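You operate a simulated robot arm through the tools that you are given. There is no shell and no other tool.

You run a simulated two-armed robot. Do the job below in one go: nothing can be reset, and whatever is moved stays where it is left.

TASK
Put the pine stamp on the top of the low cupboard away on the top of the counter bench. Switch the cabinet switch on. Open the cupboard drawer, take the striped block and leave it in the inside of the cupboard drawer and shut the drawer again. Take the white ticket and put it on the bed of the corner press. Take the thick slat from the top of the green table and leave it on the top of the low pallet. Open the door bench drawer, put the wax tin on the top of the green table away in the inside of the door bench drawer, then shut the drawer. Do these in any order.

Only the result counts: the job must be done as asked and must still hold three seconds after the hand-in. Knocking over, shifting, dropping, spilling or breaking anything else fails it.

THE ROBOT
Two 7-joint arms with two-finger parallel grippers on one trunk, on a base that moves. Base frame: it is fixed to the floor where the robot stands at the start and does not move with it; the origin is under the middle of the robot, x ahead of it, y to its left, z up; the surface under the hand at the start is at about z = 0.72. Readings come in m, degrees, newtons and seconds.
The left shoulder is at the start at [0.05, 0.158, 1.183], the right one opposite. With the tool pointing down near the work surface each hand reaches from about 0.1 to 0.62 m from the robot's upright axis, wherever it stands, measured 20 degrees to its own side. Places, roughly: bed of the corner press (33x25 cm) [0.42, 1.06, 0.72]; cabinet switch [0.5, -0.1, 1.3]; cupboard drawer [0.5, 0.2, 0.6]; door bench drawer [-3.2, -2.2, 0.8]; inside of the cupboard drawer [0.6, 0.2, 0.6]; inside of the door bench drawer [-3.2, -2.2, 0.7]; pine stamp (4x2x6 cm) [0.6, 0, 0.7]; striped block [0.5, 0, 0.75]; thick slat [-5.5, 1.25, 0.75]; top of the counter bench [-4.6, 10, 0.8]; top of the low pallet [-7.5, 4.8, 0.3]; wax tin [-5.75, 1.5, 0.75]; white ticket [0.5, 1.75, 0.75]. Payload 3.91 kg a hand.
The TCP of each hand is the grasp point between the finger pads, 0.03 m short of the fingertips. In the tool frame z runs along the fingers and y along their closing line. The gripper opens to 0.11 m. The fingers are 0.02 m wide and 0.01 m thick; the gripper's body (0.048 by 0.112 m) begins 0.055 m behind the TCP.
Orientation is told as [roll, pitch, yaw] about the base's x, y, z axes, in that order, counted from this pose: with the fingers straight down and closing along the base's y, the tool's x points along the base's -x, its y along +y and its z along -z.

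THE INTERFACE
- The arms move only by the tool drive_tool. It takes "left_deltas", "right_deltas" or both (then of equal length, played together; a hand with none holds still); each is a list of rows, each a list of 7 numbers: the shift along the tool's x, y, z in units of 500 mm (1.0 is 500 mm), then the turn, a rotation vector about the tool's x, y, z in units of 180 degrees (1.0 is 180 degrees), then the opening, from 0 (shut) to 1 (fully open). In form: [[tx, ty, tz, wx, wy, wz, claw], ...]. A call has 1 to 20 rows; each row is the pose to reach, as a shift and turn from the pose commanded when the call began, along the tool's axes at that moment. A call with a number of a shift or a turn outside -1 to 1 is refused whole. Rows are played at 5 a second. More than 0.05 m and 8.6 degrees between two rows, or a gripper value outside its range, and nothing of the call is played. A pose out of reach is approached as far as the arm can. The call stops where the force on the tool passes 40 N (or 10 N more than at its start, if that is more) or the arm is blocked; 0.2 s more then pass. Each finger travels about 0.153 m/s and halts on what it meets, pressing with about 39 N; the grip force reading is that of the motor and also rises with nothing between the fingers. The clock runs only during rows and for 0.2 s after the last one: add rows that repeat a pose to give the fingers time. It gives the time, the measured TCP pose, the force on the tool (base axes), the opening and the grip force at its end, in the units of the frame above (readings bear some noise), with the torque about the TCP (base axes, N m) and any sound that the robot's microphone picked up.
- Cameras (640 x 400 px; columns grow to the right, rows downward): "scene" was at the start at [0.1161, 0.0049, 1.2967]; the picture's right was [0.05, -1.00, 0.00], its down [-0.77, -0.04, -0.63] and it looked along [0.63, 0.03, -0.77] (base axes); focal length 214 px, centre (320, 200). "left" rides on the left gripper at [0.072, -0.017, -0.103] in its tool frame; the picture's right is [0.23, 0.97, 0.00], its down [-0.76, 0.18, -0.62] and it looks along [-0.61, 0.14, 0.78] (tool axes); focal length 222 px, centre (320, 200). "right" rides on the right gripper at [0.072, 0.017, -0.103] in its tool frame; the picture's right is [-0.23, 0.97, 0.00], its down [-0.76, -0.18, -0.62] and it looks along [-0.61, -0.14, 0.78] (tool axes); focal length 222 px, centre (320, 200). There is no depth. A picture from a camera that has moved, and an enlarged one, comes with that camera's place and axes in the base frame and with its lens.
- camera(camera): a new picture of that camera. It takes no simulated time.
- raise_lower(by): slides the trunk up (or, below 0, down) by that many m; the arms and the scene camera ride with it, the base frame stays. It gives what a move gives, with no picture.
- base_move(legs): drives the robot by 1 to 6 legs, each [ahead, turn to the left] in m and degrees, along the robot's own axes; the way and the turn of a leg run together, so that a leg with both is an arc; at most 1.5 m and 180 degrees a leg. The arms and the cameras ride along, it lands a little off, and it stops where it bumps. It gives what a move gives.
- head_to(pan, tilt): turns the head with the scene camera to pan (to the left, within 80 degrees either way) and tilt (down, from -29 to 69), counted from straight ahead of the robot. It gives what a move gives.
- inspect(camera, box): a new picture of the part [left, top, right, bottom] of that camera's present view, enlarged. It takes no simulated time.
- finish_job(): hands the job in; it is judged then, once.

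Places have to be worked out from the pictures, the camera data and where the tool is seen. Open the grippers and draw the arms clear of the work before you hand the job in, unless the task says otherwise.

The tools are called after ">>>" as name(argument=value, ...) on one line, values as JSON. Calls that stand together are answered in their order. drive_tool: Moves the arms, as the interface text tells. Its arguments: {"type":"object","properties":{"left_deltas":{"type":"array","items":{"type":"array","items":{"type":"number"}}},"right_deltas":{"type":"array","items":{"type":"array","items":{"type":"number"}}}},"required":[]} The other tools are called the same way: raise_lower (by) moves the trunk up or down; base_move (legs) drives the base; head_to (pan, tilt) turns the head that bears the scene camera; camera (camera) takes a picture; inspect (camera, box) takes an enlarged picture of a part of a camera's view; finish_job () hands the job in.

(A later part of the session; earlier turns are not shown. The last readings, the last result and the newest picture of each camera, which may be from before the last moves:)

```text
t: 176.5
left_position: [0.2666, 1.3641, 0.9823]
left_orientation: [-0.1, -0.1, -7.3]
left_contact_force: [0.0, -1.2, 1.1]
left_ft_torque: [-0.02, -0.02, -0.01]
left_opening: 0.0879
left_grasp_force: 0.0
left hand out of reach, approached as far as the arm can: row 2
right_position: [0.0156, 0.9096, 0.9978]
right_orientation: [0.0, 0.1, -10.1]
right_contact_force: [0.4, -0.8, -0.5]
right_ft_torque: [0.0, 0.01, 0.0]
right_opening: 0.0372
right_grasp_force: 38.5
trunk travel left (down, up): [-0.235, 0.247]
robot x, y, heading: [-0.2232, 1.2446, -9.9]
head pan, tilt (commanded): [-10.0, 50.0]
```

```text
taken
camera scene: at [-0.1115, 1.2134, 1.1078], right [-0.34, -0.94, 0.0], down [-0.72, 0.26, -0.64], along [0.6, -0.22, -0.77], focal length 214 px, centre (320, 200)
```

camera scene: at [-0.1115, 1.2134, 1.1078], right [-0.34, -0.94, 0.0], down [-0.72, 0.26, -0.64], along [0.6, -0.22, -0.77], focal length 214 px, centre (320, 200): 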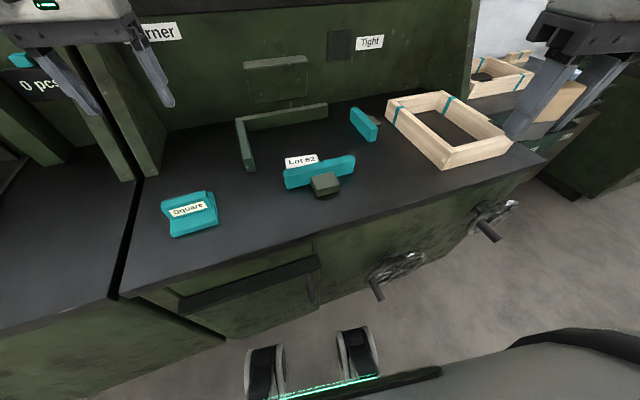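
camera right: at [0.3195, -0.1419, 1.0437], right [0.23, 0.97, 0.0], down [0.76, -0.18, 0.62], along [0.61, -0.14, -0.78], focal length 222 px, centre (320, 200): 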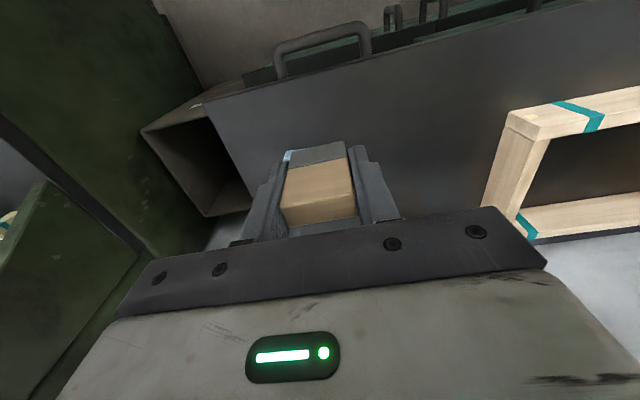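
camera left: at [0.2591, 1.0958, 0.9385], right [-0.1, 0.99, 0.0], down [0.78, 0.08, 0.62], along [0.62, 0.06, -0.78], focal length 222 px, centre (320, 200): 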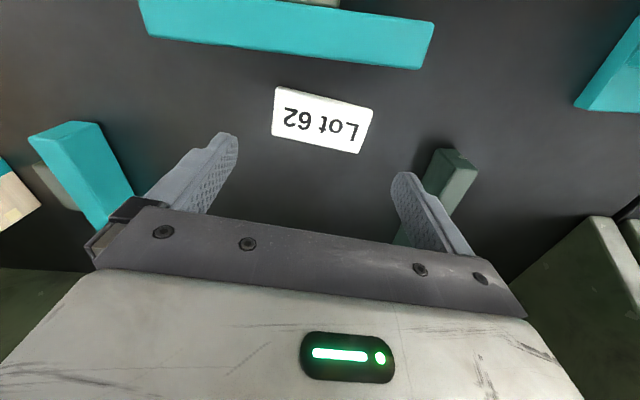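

Ticket placed. I back away from the bench, raise the trunk to travel height and turn around to look for the green table.

>>> base_move(legs=[[-0.6, 0]])

>>> raise_lower(by=0.19)

>>> drive_tool(left_deltas=[[0.08, 0, 0, 0, 0, 0, 1], [0.16, 0, 0, 0, 0, 0, 1], [0.24, 0, 0, 0, 0, 0, 1]])

>>> base_move(legs=[[0, 100], [0, 90]])

>>> head_to(pan=0, tilt=15)

>>> camera(camera="scene")

```text
t: 179.8
left_position: [-0.3175, 1.4655, 0.9832]
left_orientation: [-0.2, -0.1, -7.2]
left_contact_force: [-0.1, -0.2, 0.1]
left_ft_torque: [-0.04, 0.0, -0.01]
left_opening: 0.0882
left_grasp_force: 0.0
right_position: [-0.57, 1.0107, 0.9981]
right_orientation: [0.0, 0.0, -10.4]
right_contact_force: [0.2, -0.2, 0.3]
right_ft_torque: [0.0, 0.02, 0.01]
right_opening: 0.0373
right_grasp_force: 39.1
trunk travel left (down, up): [-0.235, 0.247]
robot x, y, heading: [-0.8067, 1.35, -10.0]
head pan, tilt (commanded): [-10.0, 50.0]
```

```text
t: 181.9
left_position: [-0.3174, 1.4646, 1.1721]
left_orientation: [-0.2, 0.0, -7.3]
left_contact_force: [0.1, 0.1, 0.1]
left_ft_torque: [-0.03, 0.0, -0.01]
left_opening: 0.0879
left_grasp_force: 0.1
right_position: [-0.5686, 1.0106, 1.1896]
right_orientation: [0.0, 0.2, -10.3]
right_contact_force: [-0.5, 0.6, -1.0]
right_ft_torque: [-0.01, -0.04, -0.01]
right_opening: 0.0376
right_grasp_force: 39.3
trunk travel left (down, up): [-0.425, 0.057]
robot x, y, heading: [-0.8082, 1.3506, -9.9]
head pan, tilt (commanded): [-10.0, 50.0]
```

```text
t: 182.7
left_position: [-0.4371, 1.4794, 1.1729]
left_orientation: [-0.2, -0.1, -7.2]
left_contact_force: [-0.4, -0.2, 0.4]
left_ft_torque: [0.01, 0.0, 0.01]
left_opening: 0.1097
left_grasp_force: 0.1
right_position: [-0.5709, 1.0101, 1.1887]
right_orientation: [0.0, 0.1, -10.3]
right_contact_force: [-0.9, -0.5, -1.0]
right_ft_torque: [0.01, -0.04, -0.04]
right_opening: 0.0375
right_grasp_force: 38.9
trunk travel left (down, up): [-0.425, 0.057]
robot x, y, heading: [-0.8069, 1.3494, -9.8]
head pan, tilt (commanded): [-10.0, 50.0]
```

```text
t: 191.1
left_position: [-1.1514, 1.1542, 1.1717]
left_orientation: [-0.2, 0.0, -177.5]
left_contact_force: [0.0, 0.5, -0.2]
left_ft_torque: [-0.03, 0.0, 0.02]
left_opening: 0.11
left_grasp_force: 0.1
right_position: [-1.0976, 1.6396, 1.1894]
right_orientation: [0.0, 0.1, 179.4]
right_contact_force: [0.0, -0.5, -0.5]
right_ft_torque: [-0.04, 0.01, 0.0]
right_opening: 0.0373
right_grasp_force: 39.2
trunk travel left (down, up): [-0.425, 0.057]
robot x, y, heading: [-0.8051, 1.3463, 179.9]
head pan, tilt (commanded): [-10.0, 50.0]
```

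```text
t: 192.2
left_position: [-1.1501, 1.1529, 1.171]
left_orientation: [-0.2, -0.1, -177.6]
left_contact_force: [-0.2, -0.1, -0.1]
left_ft_torque: [-0.03, -0.01, -0.02]
left_opening: 0.1102
left_grasp_force: 0.1
right_position: [-1.0996, 1.6383, 1.188]
right_orientation: [0.0, 0.2, 179.4]
right_contact_force: [0.2, 0.5, -0.7]
right_ft_torque: [0.0, -0.01, 0.01]
right_opening: 0.0375
right_grasp_force: 39.5
trunk travel left (down, up): [-0.425, 0.057]
robot x, y, heading: [-0.806, 1.3452, 179.7]
head pan, tilt (commanded): [0.0, 15.0]
```

```text
taken
camera scene: at [-0.9409, 1.3488, 1.3514], right [0.0, 1.0, 0.0], down [0.26, 0.0, -0.97], along [-0.97, 0.0, -0.26], focal length 214 px, centre (320, 200)
```

scene: 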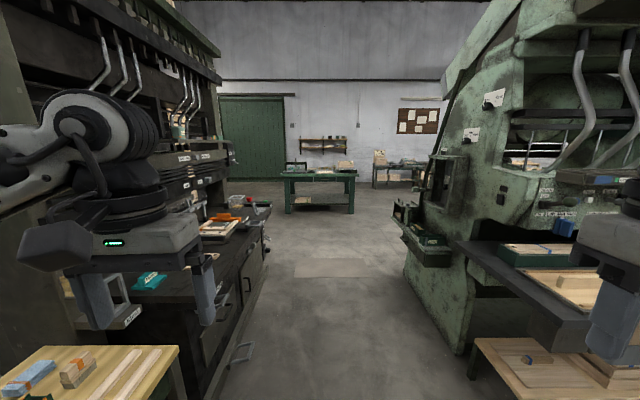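

A straight corridor leads to the green table at the far end; about 0.95 m wide with me centred at y≈1.35. I bring the right hand a bit more inward and drive 1.2 m forward.

>>> drive_tool(right_deltas=[[-0.04, 0.06, 0, 0, 0, 0, 0.2], [-0.08, 0.12, 0, 0, 0, 0, 0.2], [-0.12, 0.18, 0, 0, 0, 0, 0.2]])

>>> base_move(legs=[[1.2, 0]])

>>> camera(camera="scene")

```text
t: 192.9
left_position: [-1.1507, 1.1524, 1.1723]
left_orientation: [-0.3, 0.0, -177.5]
left_contact_force: [-0.9, -0.7, 0.4]
left_ft_torque: [0.03, -0.01, 0.0]
left_opening: 0.11
left_grasp_force: 0.1
right_position: [-1.1609, 1.5487, 1.1881]
right_orientation: [0.0, 0.2, 179.4]
right_contact_force: [-0.4, -0.5, -0.2]
right_ft_torque: [0.02, -0.01, -0.01]
right_opening: 0.0374
right_grasp_force: 39.3
trunk travel left (down, up): [-0.425, 0.057]
robot x, y, heading: [-0.81, 1.3451, 180.2]
head pan, tilt (commanded): [0.0, 15.0]
```

```text
t: 199.0
left_position: [-2.3394, 1.1582, 1.1717]
left_orientation: [0.0, -0.1, -177.5]
left_contact_force: [0.6, 0.1, -0.3]
left_ft_torque: [-0.01, 0.01, 0.02]
left_opening: 0.1098
left_grasp_force: 0.0
right_position: [-2.3501, 1.5537, 1.1878]
right_orientation: [0.1, 0.1, 179.5]
right_contact_force: [-0.1, 0.8, -0.6]
right_ft_torque: [-0.03, 0.0, 0.0]
right_opening: 0.0374
right_grasp_force: 37.9
trunk travel left (down, up): [-0.425, 0.057]
robot x, y, heading: [-1.9977, 1.3502, 179.7]
head pan, tilt (commanded): [0.0, 15.0]
```

```text
taken
camera scene: at [-2.1303, 1.3525, 1.3514], right [0.0, 1.0, 0.0], down [0.26, 0.0, -0.97], along [-0.97, 0.0, -0.26], focal length 214 px, centre (320, 200)
```

scene: 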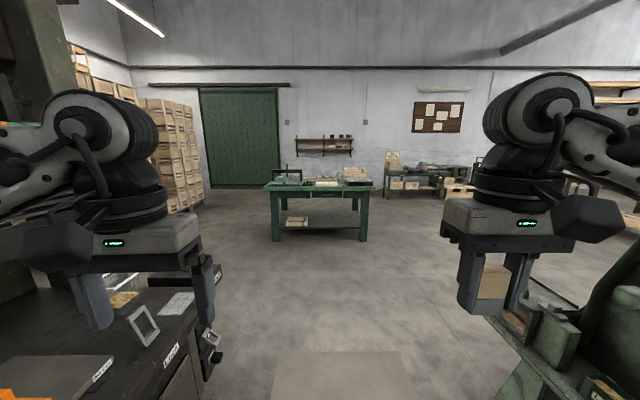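

Clear ahead; the green table's near side is at about x≈-4.9, y 0.7–2.0. I drive 1.4 m further and look at what is on it.

>>> base_move(legs=[[1.4, 0]])

>>> head_to(pan=0, tilt=25)

>>> camera(camera="scene")

>>> inspect(camera="scene", box=[220, 100, 420, 220])

```text
t: 205.9
left_position: [-3.7276, 1.1542, 1.1721]
left_orientation: [-0.3, -0.1, -177.0]
left_contact_force: [-0.9, -0.9, -0.4]
left_ft_torque: [-0.03, -0.04, 0.05]
left_opening: 0.1103
left_grasp_force: 0.0
right_position: [-3.7401, 1.5506, 1.1882]
right_orientation: [0.0, 0.1, 179.9]
right_contact_force: [-1.1, -0.4, 0.4]
right_ft_torque: [0.05, 0.02, 0.01]
right_opening: 0.0374
right_grasp_force: 39.7
trunk travel left (down, up): [-0.425, 0.057]
robot x, y, heading: [-3.3864, 1.3507, -179.8]
head pan, tilt (commanded): [0.0, 15.0]
```

```text
t: 206.6
left_position: [-3.7272, 1.1536, 1.1713]
left_orientation: [-0.2, -0.1, -177.1]
left_contact_force: [-0.1, -0.3, 0.0]
left_ft_torque: [0.0, 0.0, 0.01]
left_opening: 0.11
left_grasp_force: 0.1
right_position: [-3.7393, 1.5505, 1.1883]
right_orientation: [-0.1, 0.1, 179.9]
right_contact_force: [0.3, 0.2, -0.2]
right_ft_torque: [0.02, 0.04, 0.03]
right_opening: 0.0373
right_grasp_force: 39.1
trunk travel left (down, up): [-0.425, 0.057]
robot x, y, heading: [-3.3846, 1.3497, -179.5]
head pan, tilt (commanded): [0.0, 25.0]
```

```text
taken
camera scene: at [-3.518, 1.3511, 1.3353], right [0.0, 1.0, 0.0], down [0.42, 0.0, -0.91], along [-0.91, 0.0, -0.42], focal length 214 px, centre (320, 200)
```

scene: 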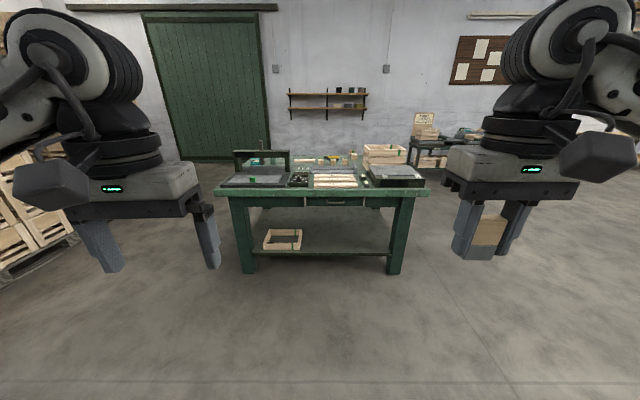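

```text
3.20 times, centred on (320, 160) of scene
camera zoom: at [-3.518, 1.3511, 1.3353], right [0.0, 1.0, 0.0], down [0.42, 0.0, -0.91], along [-0.91, 0.0, -0.42], focal length 686 px, centre (320, 328)
```

zoom: 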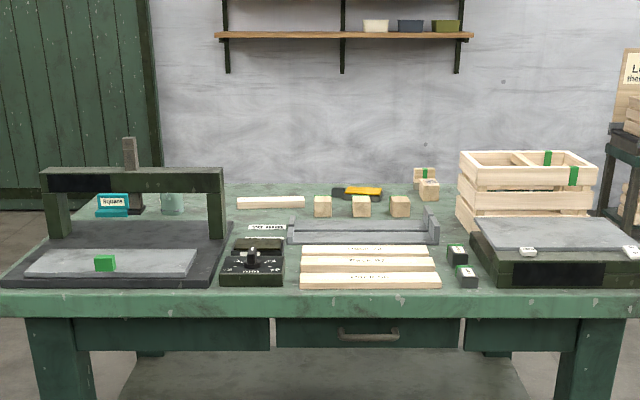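

The table carries many items: three labelled slats in front, another slat and small blocks behind. I drive closer to read the labels.

>>> base_move(legs=[[0.9, 0]])

>>> head_to(pan=0, tilt=35)

>>> camera(camera="scene")

>>> inspect(camera="scene", box=[260, 100, 420, 210])

>>> inspect(camera="scene", box=[160, 90, 320, 200])

```text
t: 211.3
left_position: [-4.6184, 1.1571, 1.171]
left_orientation: [-0.2, -0.1, -177.5]
left_contact_force: [0.7, 0.1, -0.3]
left_ft_torque: [-0.02, 0.0, -0.01]
left_opening: 0.1098
left_grasp_force: 0.1
right_position: [-4.6263, 1.5537, 1.1878]
right_orientation: [0.0, 0.0, 179.5]
right_contact_force: [-0.9, 0.1, -0.8]
right_ft_torque: [0.03, -0.02, -0.02]
right_opening: 0.0373
right_grasp_force: 38.9
trunk travel left (down, up): [-0.425, 0.057]
robot x, y, heading: [-4.2749, 1.3497, 179.7]
head pan, tilt (commanded): [0.0, 25.0]
```

```text
t: 212.1
left_position: [-4.6174, 1.1563, 1.1732]
left_orientation: [-0.2, -0.1, -177.5]
left_contact_force: [-0.5, -0.3, 0.8]
left_ft_torque: [0.02, -0.02, -0.01]
left_opening: 0.1101
left_grasp_force: 0.0
right_position: [-4.6271, 1.5534, 1.187]
right_orientation: [-0.1, 0.1, 179.6]
right_contact_force: [-0.5, -0.2, -0.9]
right_ft_torque: [0.0, -0.04, 0.05]
right_opening: 0.0375
right_grasp_force: 39.4
trunk travel left (down, up): [-0.425, 0.057]
robot x, y, heading: [-4.2749, 1.3514, 179.7]
head pan, tilt (commanded): [0.0, 35.0]
```

```text
taken
camera scene: at [-4.4028, 1.3519, 1.3195], right [0.0, 1.0, 0.0], down [0.57, 0.0, -0.82], along [-0.82, 0.0, -0.57], focal length 214 px, centre (320, 200)
```

scene: 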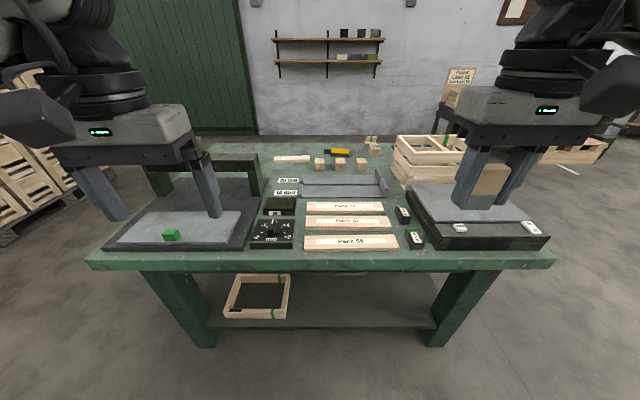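

```text
3.64 times, centred on (340, 155) of scene
camera zoom: at [-4.4028, 1.3519, 1.3195], right [0.0, 1.0, 0.0], down [0.57, 0.0, -0.82], along [-0.82, 0.0, -0.57], focal length 780 px, centre (247, 364)
```

zoom: 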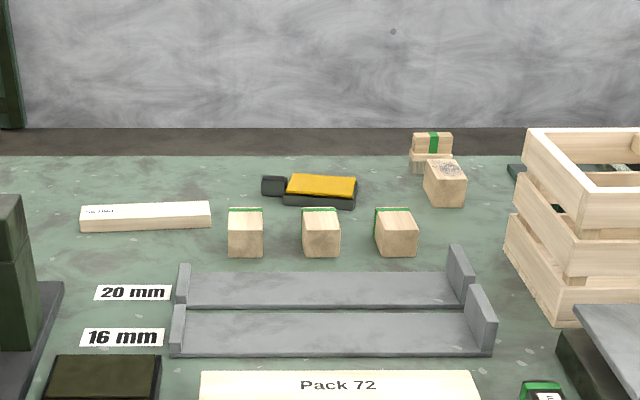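

```text
3.64 times, centred on (240, 145) of scene
camera zoom: at [-4.4028, 1.3519, 1.3195], right [0.0, 1.0, 0.0], down [0.57, 0.0, -0.82], along [-0.82, 0.0, -0.57], focal length 780 px, centre (611, 400)
```

zoom: 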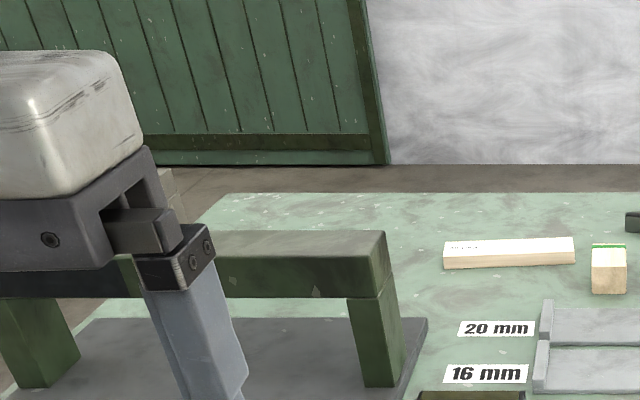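

The labelled slat at the back left triangulates to about (-5.56, 1.19, 0.80), and a black/yellow item near (-5.66, 1.47) may be the wax tin. I zoom in on both.

>>> inspect(camera="scene", box=[315, 130, 395, 180])

>>> inspect(camera="scene", box=[265, 145, 325, 180])

>>> inspect(camera="scene", box=[290, 190, 440, 260])

```text
8.00 times, centred on (355, 155) of scene
camera zoom: at [-4.4028, 1.3519, 1.3195], right [0.0, 1.0, 0.0], down [0.57, 0.0, -0.82], along [-0.82, 0.0, -0.57], focal length 1716 px, centre (40, 560)
```

zoom: 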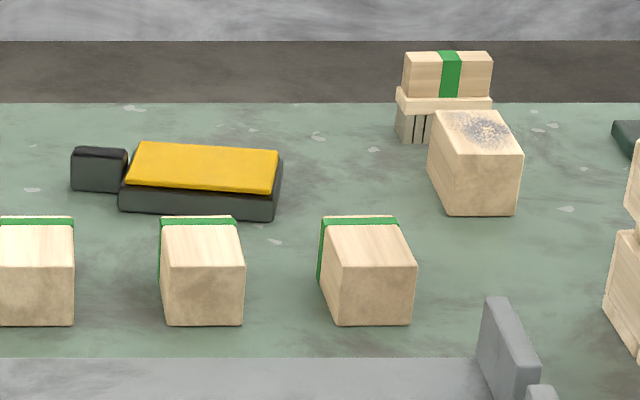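

```text
10.67 times, centred on (295, 162) of scene
camera zoom: at [-4.4028, 1.3519, 1.3195], right [0.0, 1.0, 0.0], down [0.57, 0.0, -0.82], along [-0.82, 0.0, -0.57], focal length 2288 px, centre (587, 600)
```

zoom: 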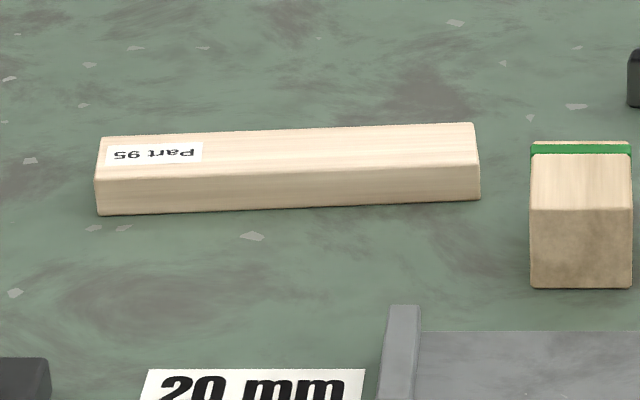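

```text
4.27 times, centred on (365, 225) of scene
camera zoom: at [-4.4028, 1.3519, 1.3195], right [0.0, 1.0, 0.0], down [0.57, 0.0, -0.82], along [-0.82, 0.0, -0.57], focal length 915 px, centre (128, 93)
```

zoom: 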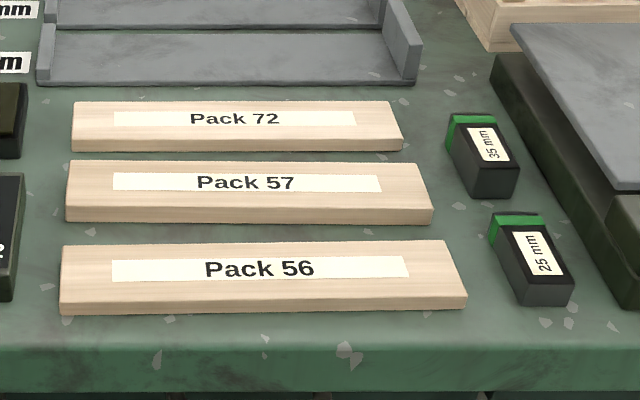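

The "Part 95" slat is clearly thicker than the packs: that's the thick slat. Both it and the black/yellow item are near the table's far side, so I'll go around; first I look to my right (the +y side).

>>> head_to(pan=-60, tilt=20)

>>> camera(camera="scene")

>>> head_to(pan=60, tilt=20)

>>> camera(camera="scene")

```text
t: 213.3
left_position: [-4.6182, 1.1557, 1.1731]
left_orientation: [-0.3, -0.1, -177.6]
left_contact_force: [0.0, -0.9, -0.1]
left_ft_torque: [0.02, 0.01, 0.01]
left_opening: 0.1099
left_grasp_force: 0.1
right_position: [-4.6281, 1.5537, 1.1881]
right_orientation: [0.0, 0.1, 179.5]
right_contact_force: [0.3, -0.7, -1.1]
right_ft_torque: [-0.02, 0.0, 0.03]
right_opening: 0.0376
right_grasp_force: 39.3
trunk travel left (down, up): [-0.425, 0.057]
robot x, y, heading: [-4.2716, 1.3511, 179.8]
head pan, tilt (commanded): [-60.0, 20.0]
```

```text
taken
camera scene: at [-4.3611, 1.4324, 1.3433], right [0.87, 0.5, 0.0], down [0.17, -0.3, -0.94], along [-0.47, 0.81, -0.34], focal length 214 px, centre (320, 200)
```

scene: 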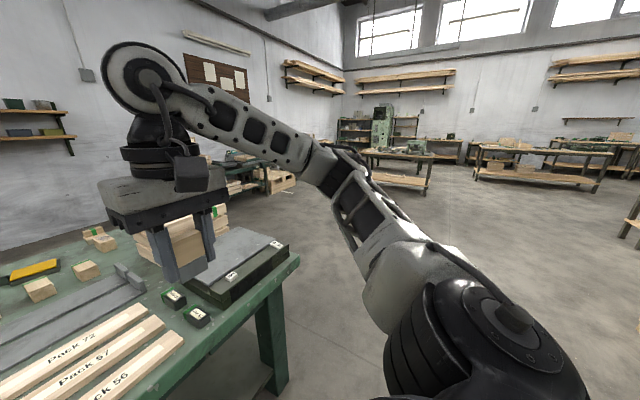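

```text
t: 215.3
left_position: [-4.6178, 1.1566, 1.173]
left_orientation: [-0.2, -0.1, -177.6]
left_contact_force: [-0.7, 0.1, 0.4]
left_ft_torque: [-0.03, 0.0, -0.02]
left_opening: 0.1099
left_grasp_force: 0.1
right_position: [-4.6269, 1.554, 1.1877]
right_orientation: [0.0, 0.2, 179.6]
right_contact_force: [-0.1, -0.3, -1.3]
right_ft_torque: [-0.02, -0.01, 0.03]
right_opening: 0.0374
right_grasp_force: 38.7
trunk travel left (down, up): [-0.425, 0.057]
robot x, y, heading: [-4.2759, 1.3515, 179.7]
head pan, tilt (commanded): [60.0, 20.0]
```

```text
taken
camera scene: at [-4.3616, 1.2711, 1.3433], right [-0.86, 0.5, 0.0], down [0.17, 0.3, -0.94], along [-0.47, -0.81, -0.34], focal length 214 px, centre (320, 200)
```

scene: 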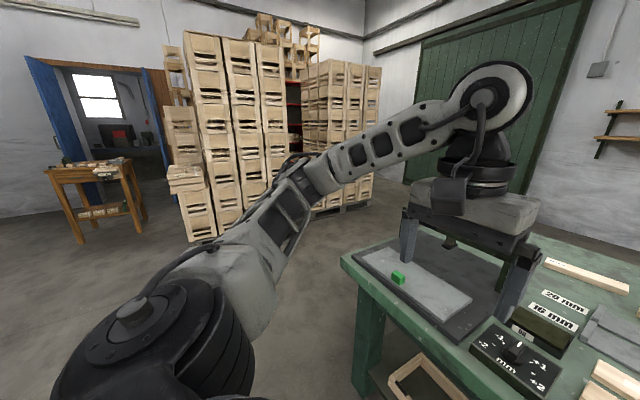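

The +y side is open floor. I go around that way: back a little, right turn, 1.25 m along +y, then face -x again.

>>> base_move(legs=[[-0.1, 0], [0, -90], [1.25, 0], [0, 90]])

>>> head_to(pan=0, tilt=20)

>>> camera(camera="scene")

```text
t: 229.9
left_position: [-4.5282, 2.382, 1.1715]
left_orientation: [-0.2, 0.0, -176.9]
left_contact_force: [-0.5, -0.9, -0.3]
left_ft_torque: [-0.02, -0.01, -0.01]
left_opening: 0.1102
left_grasp_force: 0.0
right_position: [-4.5407, 2.7767, 1.1881]
right_orientation: [0.0, 0.1, -180.0]
right_contact_force: [0.3, 0.1, -1.2]
right_ft_torque: [0.01, 0.01, -0.05]
right_opening: 0.0376
right_grasp_force: 39.0
trunk travel left (down, up): [-0.425, 0.057]
robot x, y, heading: [-4.1847, 2.5774, -179.9]
head pan, tilt (commanded): [60.0, 20.0]
```

```text
t: 231.2
left_position: [-4.528, 2.3811, 1.1723]
left_orientation: [-0.2, -0.1, -176.9]
left_contact_force: [-0.5, 0.5, 0.2]
left_ft_torque: [0.0, 0.02, -0.02]
left_opening: 0.1099
left_grasp_force: 0.0
right_position: [-4.5413, 2.7781, 1.1878]
right_orientation: [0.0, 0.1, -180.0]
right_contact_force: [0.0, 0.2, 0.4]
right_ft_torque: [0.0, -0.01, -0.02]
right_opening: 0.0373
right_grasp_force: 38.9
trunk travel left (down, up): [-0.425, 0.057]
robot x, y, heading: [-4.1846, 2.5801, -179.5]
head pan, tilt (commanded): [0.0, 20.0]
```

```text
taken
camera scene: at [-4.3201, 2.5784, 1.3433], right [-0.01, 1.0, 0.0], down [0.34, 0.0, -0.94], along [-0.94, -0.01, -0.34], focal length 214 px, centre (320, 200)
```

scene: 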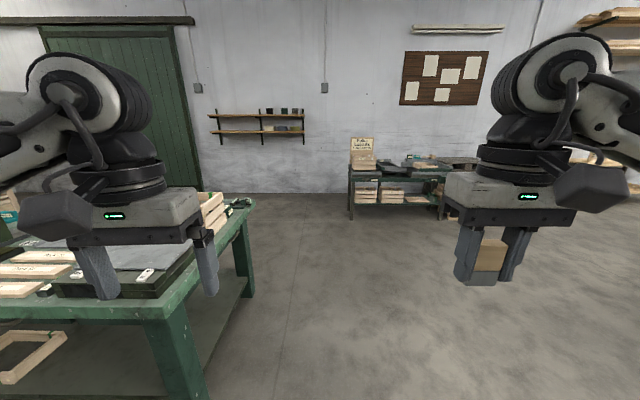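

The way along the table's right side is clear. I drive on to x≈-6.45, turn left, go back to y≈1.4 and face the table from its far side.

>>> base_move(legs=[[1.4, -0.5], [0.87, 0], [0, 90], [1.2, 0], [0, 90]])

>>> head_to(pan=0, tilt=40)

>>> camera(camera="scene")

```text
t: 255.7
left_position: [-6.1043, 1.5676, 1.1716]
left_orientation: [-0.2, -0.1, 2.9]
left_contact_force: [-0.2, -0.1, 1.0]
left_ft_torque: [0.0, -0.02, 0.02]
left_opening: 0.1099
left_grasp_force: 0.1
right_position: [-6.0918, 1.1714, 1.1883]
right_orientation: [0.1, 0.1, -0.1]
right_contact_force: [1.2, 1.1, 0.1]
right_ft_torque: [-0.03, -0.01, 0.0]
right_opening: 0.0376
right_grasp_force: 38.9
trunk travel left (down, up): [-0.425, 0.057]
robot x, y, heading: [-6.4443, 1.3726, 0.2]
head pan, tilt (commanded): [0.0, 20.0]
```

```text
t: 256.6
left_position: [-6.1054, 1.5674, 1.1721]
left_orientation: [-0.1, -0.2, 3.0]
left_contact_force: [0.7, -0.2, 0.2]
left_ft_torque: [-0.03, 0.01, -0.01]
left_opening: 0.1099
left_grasp_force: 0.0
right_position: [-6.0924, 1.1709, 1.1889]
right_orientation: [-0.1, 0.2, -0.1]
right_contact_force: [0.6, -0.3, -1.1]
right_ft_torque: [0.01, 0.0, 0.0]
right_opening: 0.0376
right_grasp_force: 38.8
trunk travel left (down, up): [-0.425, 0.057]
robot x, y, heading: [-6.4477, 1.3704, 0.5]
head pan, tilt (commanded): [0.0, 40.0]
```

```text
taken
camera scene: at [-6.3216, 1.3725, 1.312], right [0.0, -1.0, 0.0], down [-0.64, 0.0, -0.77], along [0.77, 0.0, -0.64], focal length 214 px, centre (320, 200)
```

scene: 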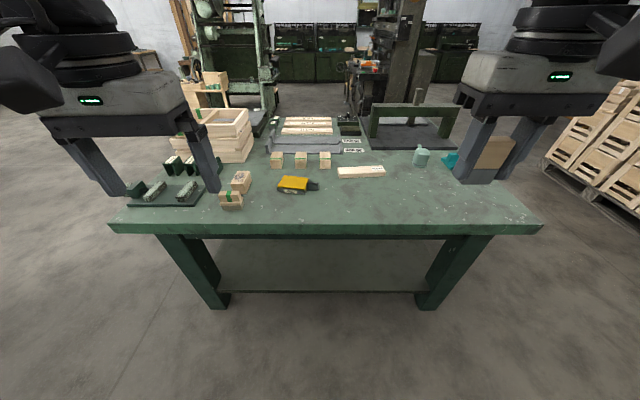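

>>> inspect(camera="scene", box=[210, 140, 400, 225])

>>> inspect(camera="scene", box=[265, 165, 330, 200])

>>> inspect(camera="scene", box=[120, 140, 270, 225])

>>> inspect(camera="scene", box=[390, 110, 500, 190])

```text
3.37 times, centred on (305, 182) of scene
camera zoom: at [-6.3216, 1.3725, 1.312], right [0.0, -1.0, 0.0], down [-0.64, 0.0, -0.77], along [0.77, 0.0, -0.64], focal length 722 px, centre (370, 259)
```

zoom: 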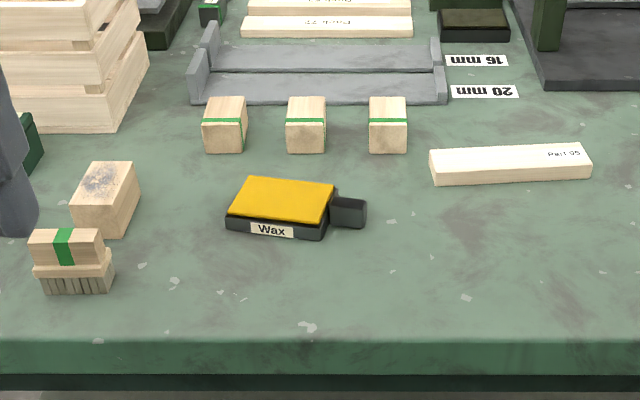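

```text
9.85 times, centred on (298, 182) of scene
camera zoom: at [-6.3216, 1.3725, 1.312], right [0.0, -1.0, 0.0], down [-0.64, 0.0, -0.77], along [0.77, 0.0, -0.64], focal length 2112 px, centre (542, 372)
```

zoom: 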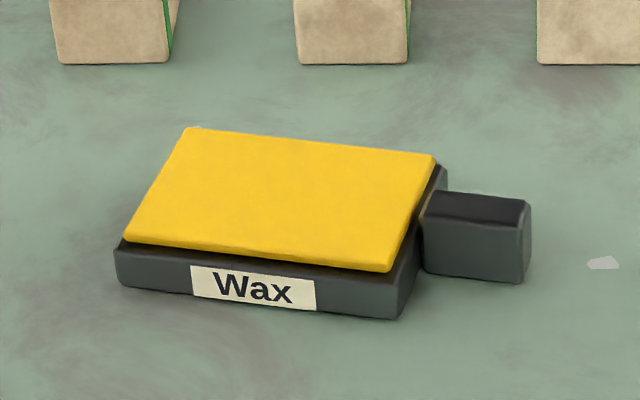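

```text
4.27 times, centred on (195, 182) of scene
camera zoom: at [-6.3216, 1.3725, 1.312], right [0.0, -1.0, 0.0], down [-0.64, 0.0, -0.77], along [0.77, 0.0, -0.64], focal length 915 px, centre (853, 275)
```

zoom: 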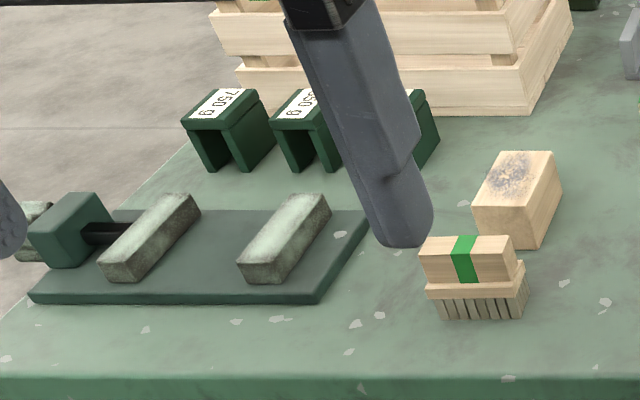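

```text
5.00 times, centred on (445, 150) of scene
camera zoom: at [-6.3216, 1.3725, 1.312], right [0.0, -1.0, 0.0], down [-0.64, 0.0, -0.77], along [0.77, 0.0, -0.64], focal length 1072 px, centre (-305, 450)
```

zoom: 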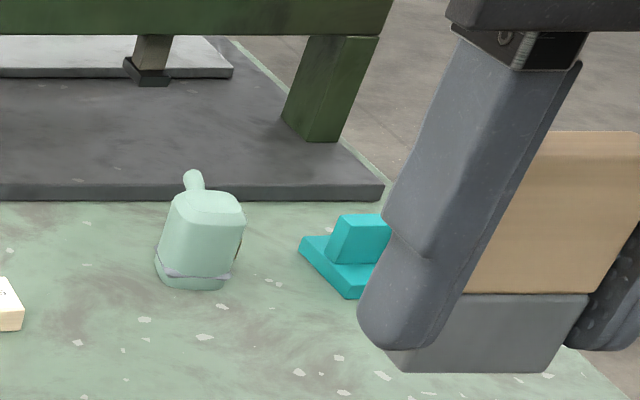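

The label confirms the wax tin (black tray, yellow wax, small side handle). First the thick slat: I shift 0.27 m right and move up to the table edge so the left hand faces the slat at about (-5.54, 1.19).

>>> base_move(legs=[[0, -90], [0.27, 0], [0, 89.5], [0.28, 0]])

>>> camera(camera="scene")

>>> camera(camera="left")

```text
t: 267.7
left_position: [-5.8203, 1.2995, 1.1728]
left_orientation: [-0.2, -0.1, 3.1]
left_contact_force: [0.3, -0.3, -0.1]
left_ft_torque: [0.01, -0.02, -0.01]
left_opening: 0.1099
left_grasp_force: 0.1
right_position: [-5.8076, 0.9019, 1.1884]
right_orientation: [0.0, 0.1, 0.0]
right_contact_force: [0.1, -0.5, -1.0]
right_ft_torque: [0.01, 0.0, 0.02]
right_opening: 0.0375
right_grasp_force: 39.1
trunk travel left (down, up): [-0.425, 0.057]
robot x, y, heading: [-6.1665, 1.1038, 0.3]
head pan, tilt (commanded): [0.0, 40.0]
```

```text
taken
camera scene: at [-6.0373, 1.1035, 1.3118], right [0.0, -1.0, 0.0], down [-0.64, 0.0, -0.77], along [0.77, 0.0, -0.64], focal length 214 px, centre (320, 200)
```

scene: 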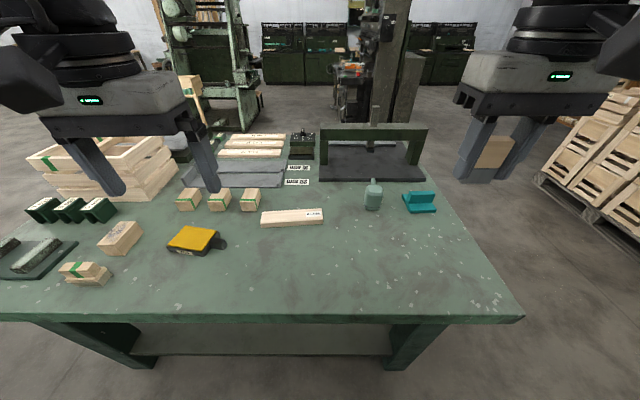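

```text
taken
camera left: at [-5.8926, 1.2781, 1.2756], right [-0.28, 0.96, 0.0], down [0.75, 0.22, 0.62], along [0.6, 0.17, -0.78], focal length 222 px, centre (320, 200)
```

left: 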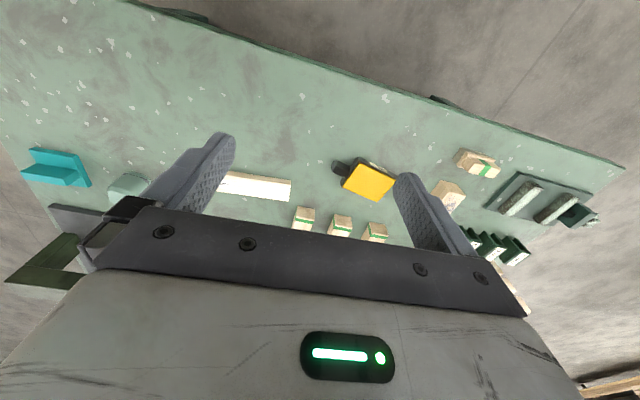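

I creep 7 cm closer and lower the trunk a bit, then take the left hand over the slat while turning it 90° so it can close across the slat's width.

>>> base_move(legs=[[0.07, 0]])

>>> raise_lower(by=-0.12)

>>> drive_tool(left_deltas=[[-0.02, -0.01, 0, 0, 0, 0.045, 1], [-0.04, -0.02, 0, 0, 0, 0.09, 1], [-0.07, -0.03, 0, 0, 0, 0.135, 1], [-0.1, -0.05, 0, 0, 0, 0.18, 1], [-0.14, -0.07, 0.01, 0, 0, 0.225, 0.8], [-0.18, -0.09, 0.02, 0, 0, 0.27, 0.7], [-0.22, -0.11, 0.03, 0, 0, 0.315, 0.7], [-0.26, -0.13, 0.04, 0, 0, 0.36, 0.7], [-0.3, -0.15, 0.05, 0, 0, 0.405, 0.7], [-0.34, -0.17, 0.06, 0, 0, 0.45, 0.7], [-0.37, -0.19, 0.08, 0, 0, 0.495, 0.7], [-0.37, -0.19, 0.1, 0, 0, 0.515, 0.7]])

>>> camera(camera="left")

>>> camera(camera="scene")

```text
t: 268.7
left_position: [-5.7503, 1.2982, 1.1725]
left_orientation: [-0.2, -0.1, 2.8]
left_contact_force: [0.1, 0.1, -0.1]
left_ft_torque: [-0.01, 0.03, 0.0]
left_opening: 0.1101
left_grasp_force: 0.0
right_position: [-5.7387, 0.9021, 1.1879]
right_orientation: [0.0, 0.1, -0.1]
right_contact_force: [1.6, -0.5, 0.1]
right_ft_torque: [-0.03, 0.04, -0.02]
right_opening: 0.0373
right_grasp_force: 39.2
trunk travel left (down, up): [-0.425, 0.057]
robot x, y, heading: [-6.0928, 1.1021, 0.3]
head pan, tilt (commanded): [0.0, 40.0]
```

```text
t: 270.2
left_position: [-5.7519, 1.2987, 1.0525]
left_orientation: [-0.2, -0.1, 3.0]
left_contact_force: [-0.1, -0.2, 0.4]
left_ft_torque: [-0.01, 0.02, -0.02]
left_opening: 0.1099
left_grasp_force: 0.1
right_position: [-5.7391, 0.9032, 1.0685]
right_orientation: [-0.1, 0.2, -0.1]
right_contact_force: [-0.4, -0.4, 0.3]
right_ft_torque: [0.0, 0.02, 0.02]
right_opening: 0.0376
right_grasp_force: 39.0
trunk travel left (down, up): [-0.305, 0.177]
robot x, y, heading: [-6.0946, 1.102, 0.4]
head pan, tilt (commanded): [0.0, 40.0]
```

```text
t: 272.8
left_position: [-5.7679, 1.1475, 1.0071]
left_orientation: [0.3, -0.2, -89.0]
left_contact_force: [0.2, 0.5, 0.6]
left_ft_torque: [-0.01, 0.03, 0.04]
left_opening: 0.077
left_grasp_force: 0.0
left hand out of reach, approached as far as the arm can: row 8, 9, 10, 11, 12
right_position: [-5.7388, 0.9015, 1.0685]
right_orientation: [0.1, 0.1, -0.1]
right_contact_force: [0.3, 0.4, -1.1]
right_ft_torque: [0.02, 0.0, -0.01]
right_opening: 0.0374
right_grasp_force: 38.7
trunk travel left (down, up): [-0.305, 0.177]
robot x, y, heading: [-6.0915, 1.099, -0.1]
head pan, tilt (commanded): [0.0, 40.0]
```

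```text
taken
camera left: at [-5.7865, 1.2205, 1.1099], right [0.97, 0.24, 0.0], down [0.19, -0.76, 0.63], along [0.16, -0.61, -0.78], focal length 222 px, centre (320, 200)
```

left: 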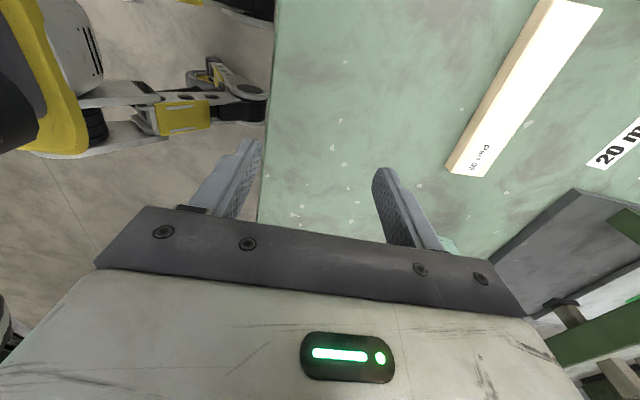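

```text
taken
camera scene: at [-5.9686, 1.1037, 1.1919], right [0.0, -1.0, 0.0], down [-0.64, 0.0, -0.77], along [0.77, 0.0, -0.64], focal length 214 px, centre (320, 200)
```

scene: 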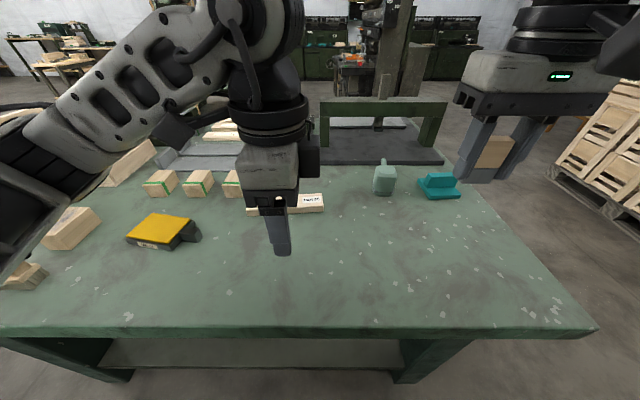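

The hand turned to yaw -89° but lagged behind. From this pose I now move it forward over the slat.

>>> drive_tool(left_deltas=[[0.0135, 0.078, 0.02, 0, 0, 0, 0.7], [0.027, 0.156, 0.04, 0, 0, 0, 0.7], [0.0405, 0.234, 0.06, 0, 0, 0, 0.7], [0.054, 0.312, 0.08, 0, 0, 0, 0.7], [0.0675, 0.39, 0.1, 0, 0, 0, 0.7], [0.081, 0.468, 0.114, 0, 0, 0, 0.7], [0.081, 0.468, 0.114, 0, 0, 0, 0.7]])

>>> camera(camera="left")

>>> camera(camera="scene")

```text
t: 274.4
left_position: [-5.7698, 1.1452, 1.002]
left_orientation: [0.2, -0.2, -89.7]
left_contact_force: [0.0, -1.3, -0.4]
left_ft_torque: [-0.01, 0.0, 0.01]
left_opening: 0.0769
left_grasp_force: 0.1
left hand out of reach, approached as far as the arm can: row 1, 2, 3, 4, 5, 6, 7
right_position: [-5.7393, 0.9029, 1.0683]
right_orientation: [0.0, 0.1, -0.1]
right_contact_force: [-0.1, 0.9, -0.8]
right_ft_torque: [0.03, 0.03, 0.0]
right_opening: 0.0371
right_grasp_force: 38.6
trunk travel left (down, up): [-0.305, 0.177]
robot x, y, heading: [-6.0918, 1.102, 0.4]
head pan, tilt (commanded): [0.0, 40.0]
```

```text
taken
camera left: at [-5.7876, 1.2184, 1.1051], right [0.97, 0.23, 0.0], down [0.18, -0.76, 0.63], along [0.15, -0.61, -0.78], focal length 222 px, centre (320, 200)
```

left: 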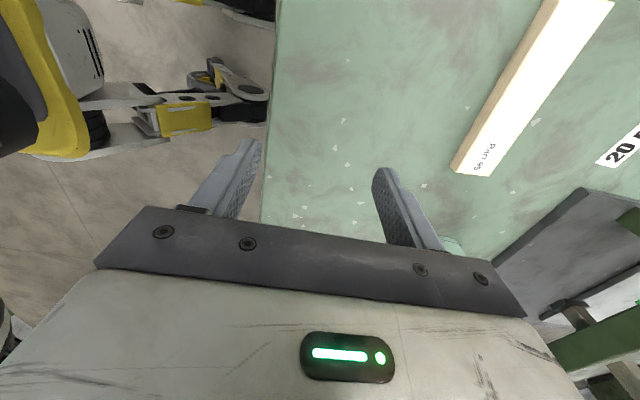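

```text
taken
camera scene: at [-5.9685, 1.1037, 1.1919], right [0.0, -1.0, 0.0], down [-0.64, 0.0, -0.77], along [0.77, 0.0, -0.64], focal length 214 px, centre (320, 200)
```

scene: 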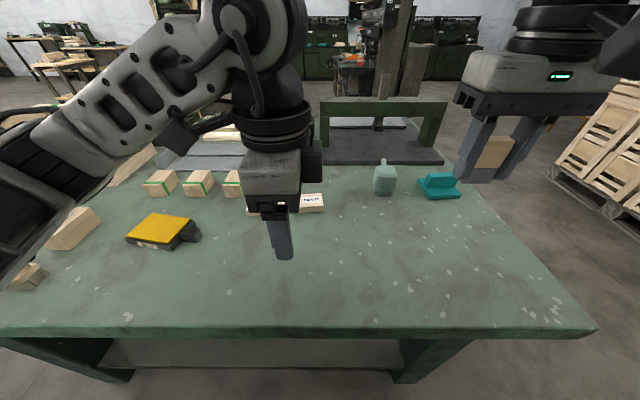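

Yaw -90° runs into a wrist limit when reaching out. I test the opposite turn (toward +90°) from here.

>>> drive_tool(left_deltas=[[0, 0, 0, 0, 0, -0.0472, 0.7], [0, 0, 0, 0, 0, -0.0944, 0.7], [0, 0, 0, 0, 0, -0.1416, 0.7], [0, 0, 0, 0, 0, -0.1888, 0.7], [0, 0, 0, 0, 0, -0.236, 0.7], [0, 0, 0, 0, 0, -0.2832, 0.7], [0, 0, 0, 0, 0, -0.3304, 0.7], [0, 0, 0, 0, 0, -0.3776, 0.7], [0, 0, 0, 0, 0, -0.4248, 0.7], [0, 0, 0, 0, 0, -0.472, 0.7], [0, 0, 0, 0, 0, -0.5192, 0.7], [0, 0, 0, 0, 0, -0.5664, 0.7], [0, 0, 0, 0, 0, -0.6136, 0.7], [0, 0, 0, 0, 0, -0.6608, 0.7], [0, 0, 0, 0, 0, -0.708, 0.7], [0, 0, 0, 0, 0, -0.7552, 0.7], [0, 0, 0, 0, 0, -0.8024, 0.7], [0, 0, 0, 0, 0, -0.8496, 0.7], [0, 0, 0, 0, 0, -0.8968, 0.7], [0, 0, 0, 0, 0, -0.944, 0.7]])

```text
t: 278.6
left_position: [-5.7692, 1.1498, 1.0018]
left_orientation: [0.0, 0.3, 80.3]
left_contact_force: [-0.6, 0.9, 0.2]
left_ft_torque: [-0.02, -0.03, -0.02]
left_opening: 0.0769
left_grasp_force: 0.0
right_position: [-5.7403, 0.9034, 1.0679]
right_orientation: [0.0, 0.2, -0.1]
right_contact_force: [-0.5, 1.0, -0.3]
right_ft_torque: [0.01, 0.0, 0.0]
right_opening: 0.0377
right_grasp_force: 39.2
trunk travel left (down, up): [-0.305, 0.177]
robot x, y, heading: [-6.0932, 1.1026, 0.1]
head pan, tilt (commanded): [0.0, 40.0]
```

Yaw +80° works without a limit. I move forward over the slat and complete the turn to +90°.

>>> drive_tool(left_deltas=[[-0.027, -0.0745, 0.017, 0, 0, -0.009, 0.7], [-0.054, -0.149, 0.034, 0, 0, -0.018, 0.7], [-0.081, -0.2236, 0.05, 0, 0, -0.027, 0.7], [-0.108, -0.298, 0.067, 0, 0, -0.036, 0.7], [-0.135, -0.3727, 0.084, 0, 0, -0.045, 0.7], [-0.1616, -0.4472, 0.1, 0, 0, -0.054, 0.7], [-0.1616, -0.4472, 0.1, 0, 0, -0.054, 0.7]])

>>> camera(camera="left")

>>> camera(camera="scene")

```text
t: 280.2
left_position: [-5.5351, 1.1911, 0.9521]
left_orientation: [-0.3, 0.2, 89.7]
left_contact_force: [0.5, -0.4, 1.4]
left_ft_torque: [-0.02, 0.03, 0.0]
left_opening: 0.0771
left_grasp_force: 0.0
right_position: [-5.7388, 0.9024, 1.069]
right_orientation: [0.0, 0.2, -0.1]
right_contact_force: [-0.1, 2.1, -0.4]
right_ft_torque: [-0.02, -0.02, 0.02]
right_opening: 0.0374
right_grasp_force: 39.2
trunk travel left (down, up): [-0.305, 0.177]
robot x, y, heading: [-6.0906, 1.1048, 0.4]
head pan, tilt (commanded): [0.0, 40.0]
```

```text
taken
camera left: at [-5.5183, 1.1195, 1.0555], right [-0.97, -0.22, 0.0], down [-0.18, 0.76, 0.62], along [-0.14, 0.6, -0.78], focal length 222 px, centre (320, 200)
```

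left: 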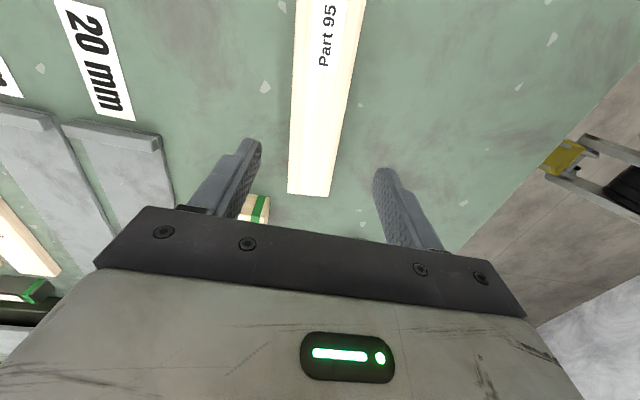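

```text
taken
camera scene: at [-5.9685, 1.1037, 1.1919], right [0.0, -1.0, 0.0], down [-0.64, 0.0, -0.77], along [0.77, 0.0, -0.64], focal length 214 px, centre (320, 200)
```

scene: 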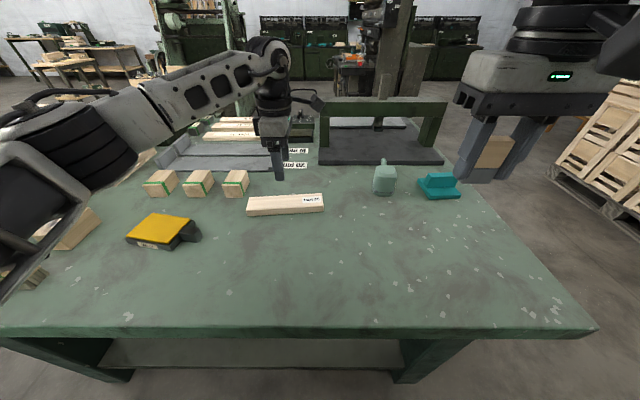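

The hand is over the slat. I zoom in to measure the slat's width, yaw and end.

>>> inspect(camera="left", box=[220, 0, 420, 210])

>>> inspect(camera="scene", box=[230, 180, 340, 230])

```text
1.90 times, centred on (320, 105) of left
camera zoom: at [-5.5183, 1.1195, 1.0555], right [-0.97, -0.22, 0.0], down [-0.18, 0.76, 0.62], along [-0.14, 0.6, -0.78], focal length 423 px, centre (320, 381)
```

zoom: 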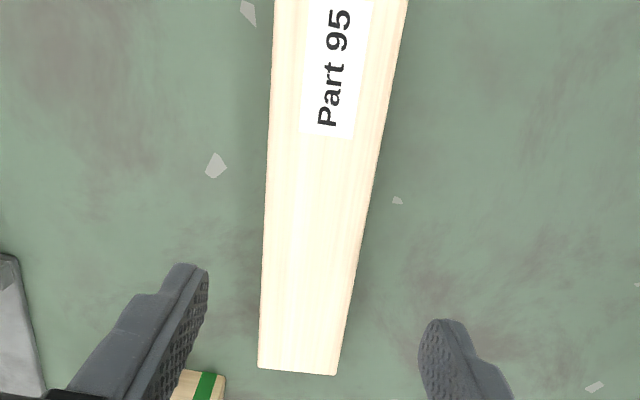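

```text
5.82 times, centred on (285, 205) of scene
camera zoom: at [-5.9685, 1.1037, 1.1919], right [0.0, -1.0, 0.0], down [-0.64, 0.0, -0.77], along [0.77, 0.0, -0.64], focal length 1248 px, centre (524, 171)
```

zoom: 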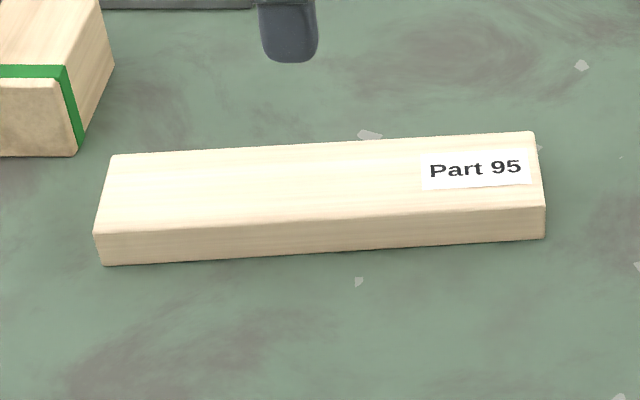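

The slat is about 20 × 5.5 × 2.1 cm, centre (-5.534, 1.196), yaw ≈ +5°, table top z≈0.80. I align the hand (yaw 95°) and descend to just above the table.

>>> drive_tool(left_deltas=[[-0.01, 0, 0, 0, 0, -0.0145, 0.85], [-0.01, 0, 0.05, 0, 0, -0.0289, 0.85], [-0.01, 0, 0.1, 0, 0, -0.0289, 0.85], [-0.01, 0, 0.15, 0, 0, -0.0289, 0.85], [-0.01, 0, 0.19, 0, 0, -0.0289, 0.85], [-0.01, 0, 0.215, 0, 0, -0.0289, 0.85], [-0.01, 0, 0.225, 0, 0, -0.0289, 0.85], [-0.01, 0, 0.225, 0, 0, -0.0289, 0.85]])

>>> camera(camera="left")

>>> inspect(camera="scene", box=[210, 140, 370, 240])

```text
t: 282.0
left_position: [-5.5356, 1.1958, 0.8398]
left_orientation: [0.0, 0.4, 95.1]
left_contact_force: [0.6, -0.6, -0.1]
left_ft_torque: [0.01, -0.01, 0.02]
left_opening: 0.0934
left_grasp_force: 0.1
right_position: [-5.7388, 0.9026, 1.0672]
right_orientation: [0.1, 0.1, -0.1]
right_contact_force: [0.2, -0.4, -0.5]
right_ft_torque: [0.0, 0.02, -0.04]
right_opening: 0.0374
right_grasp_force: 38.8
trunk travel left (down, up): [-0.305, 0.177]
robot x, y, heading: [-6.0917, 1.1015, -0.0]
head pan, tilt (commanded): [0.0, 40.0]
```

```text
taken
camera left: at [-5.5124, 1.1254, 0.9434], right [-0.95, -0.31, 0.0], down [-0.25, 0.75, 0.62], along [-0.19, 0.59, -0.79], focal length 222 px, centre (320, 200)
```

left: 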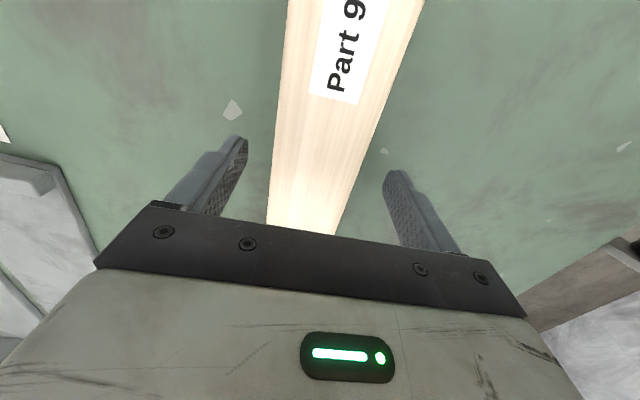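

```text
4.00 times, centred on (290, 190) of scene
camera zoom: at [-5.9685, 1.1037, 1.1919], right [0.0, -1.0, 0.0], down [-0.64, 0.0, -0.77], along [0.77, 0.0, -0.64], focal length 858 px, centre (440, 240)
```

zoom: 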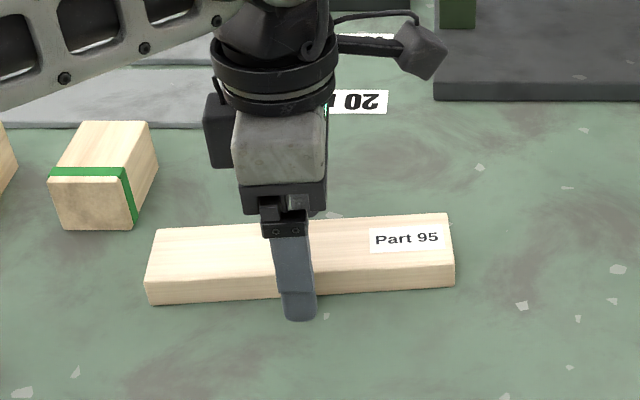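

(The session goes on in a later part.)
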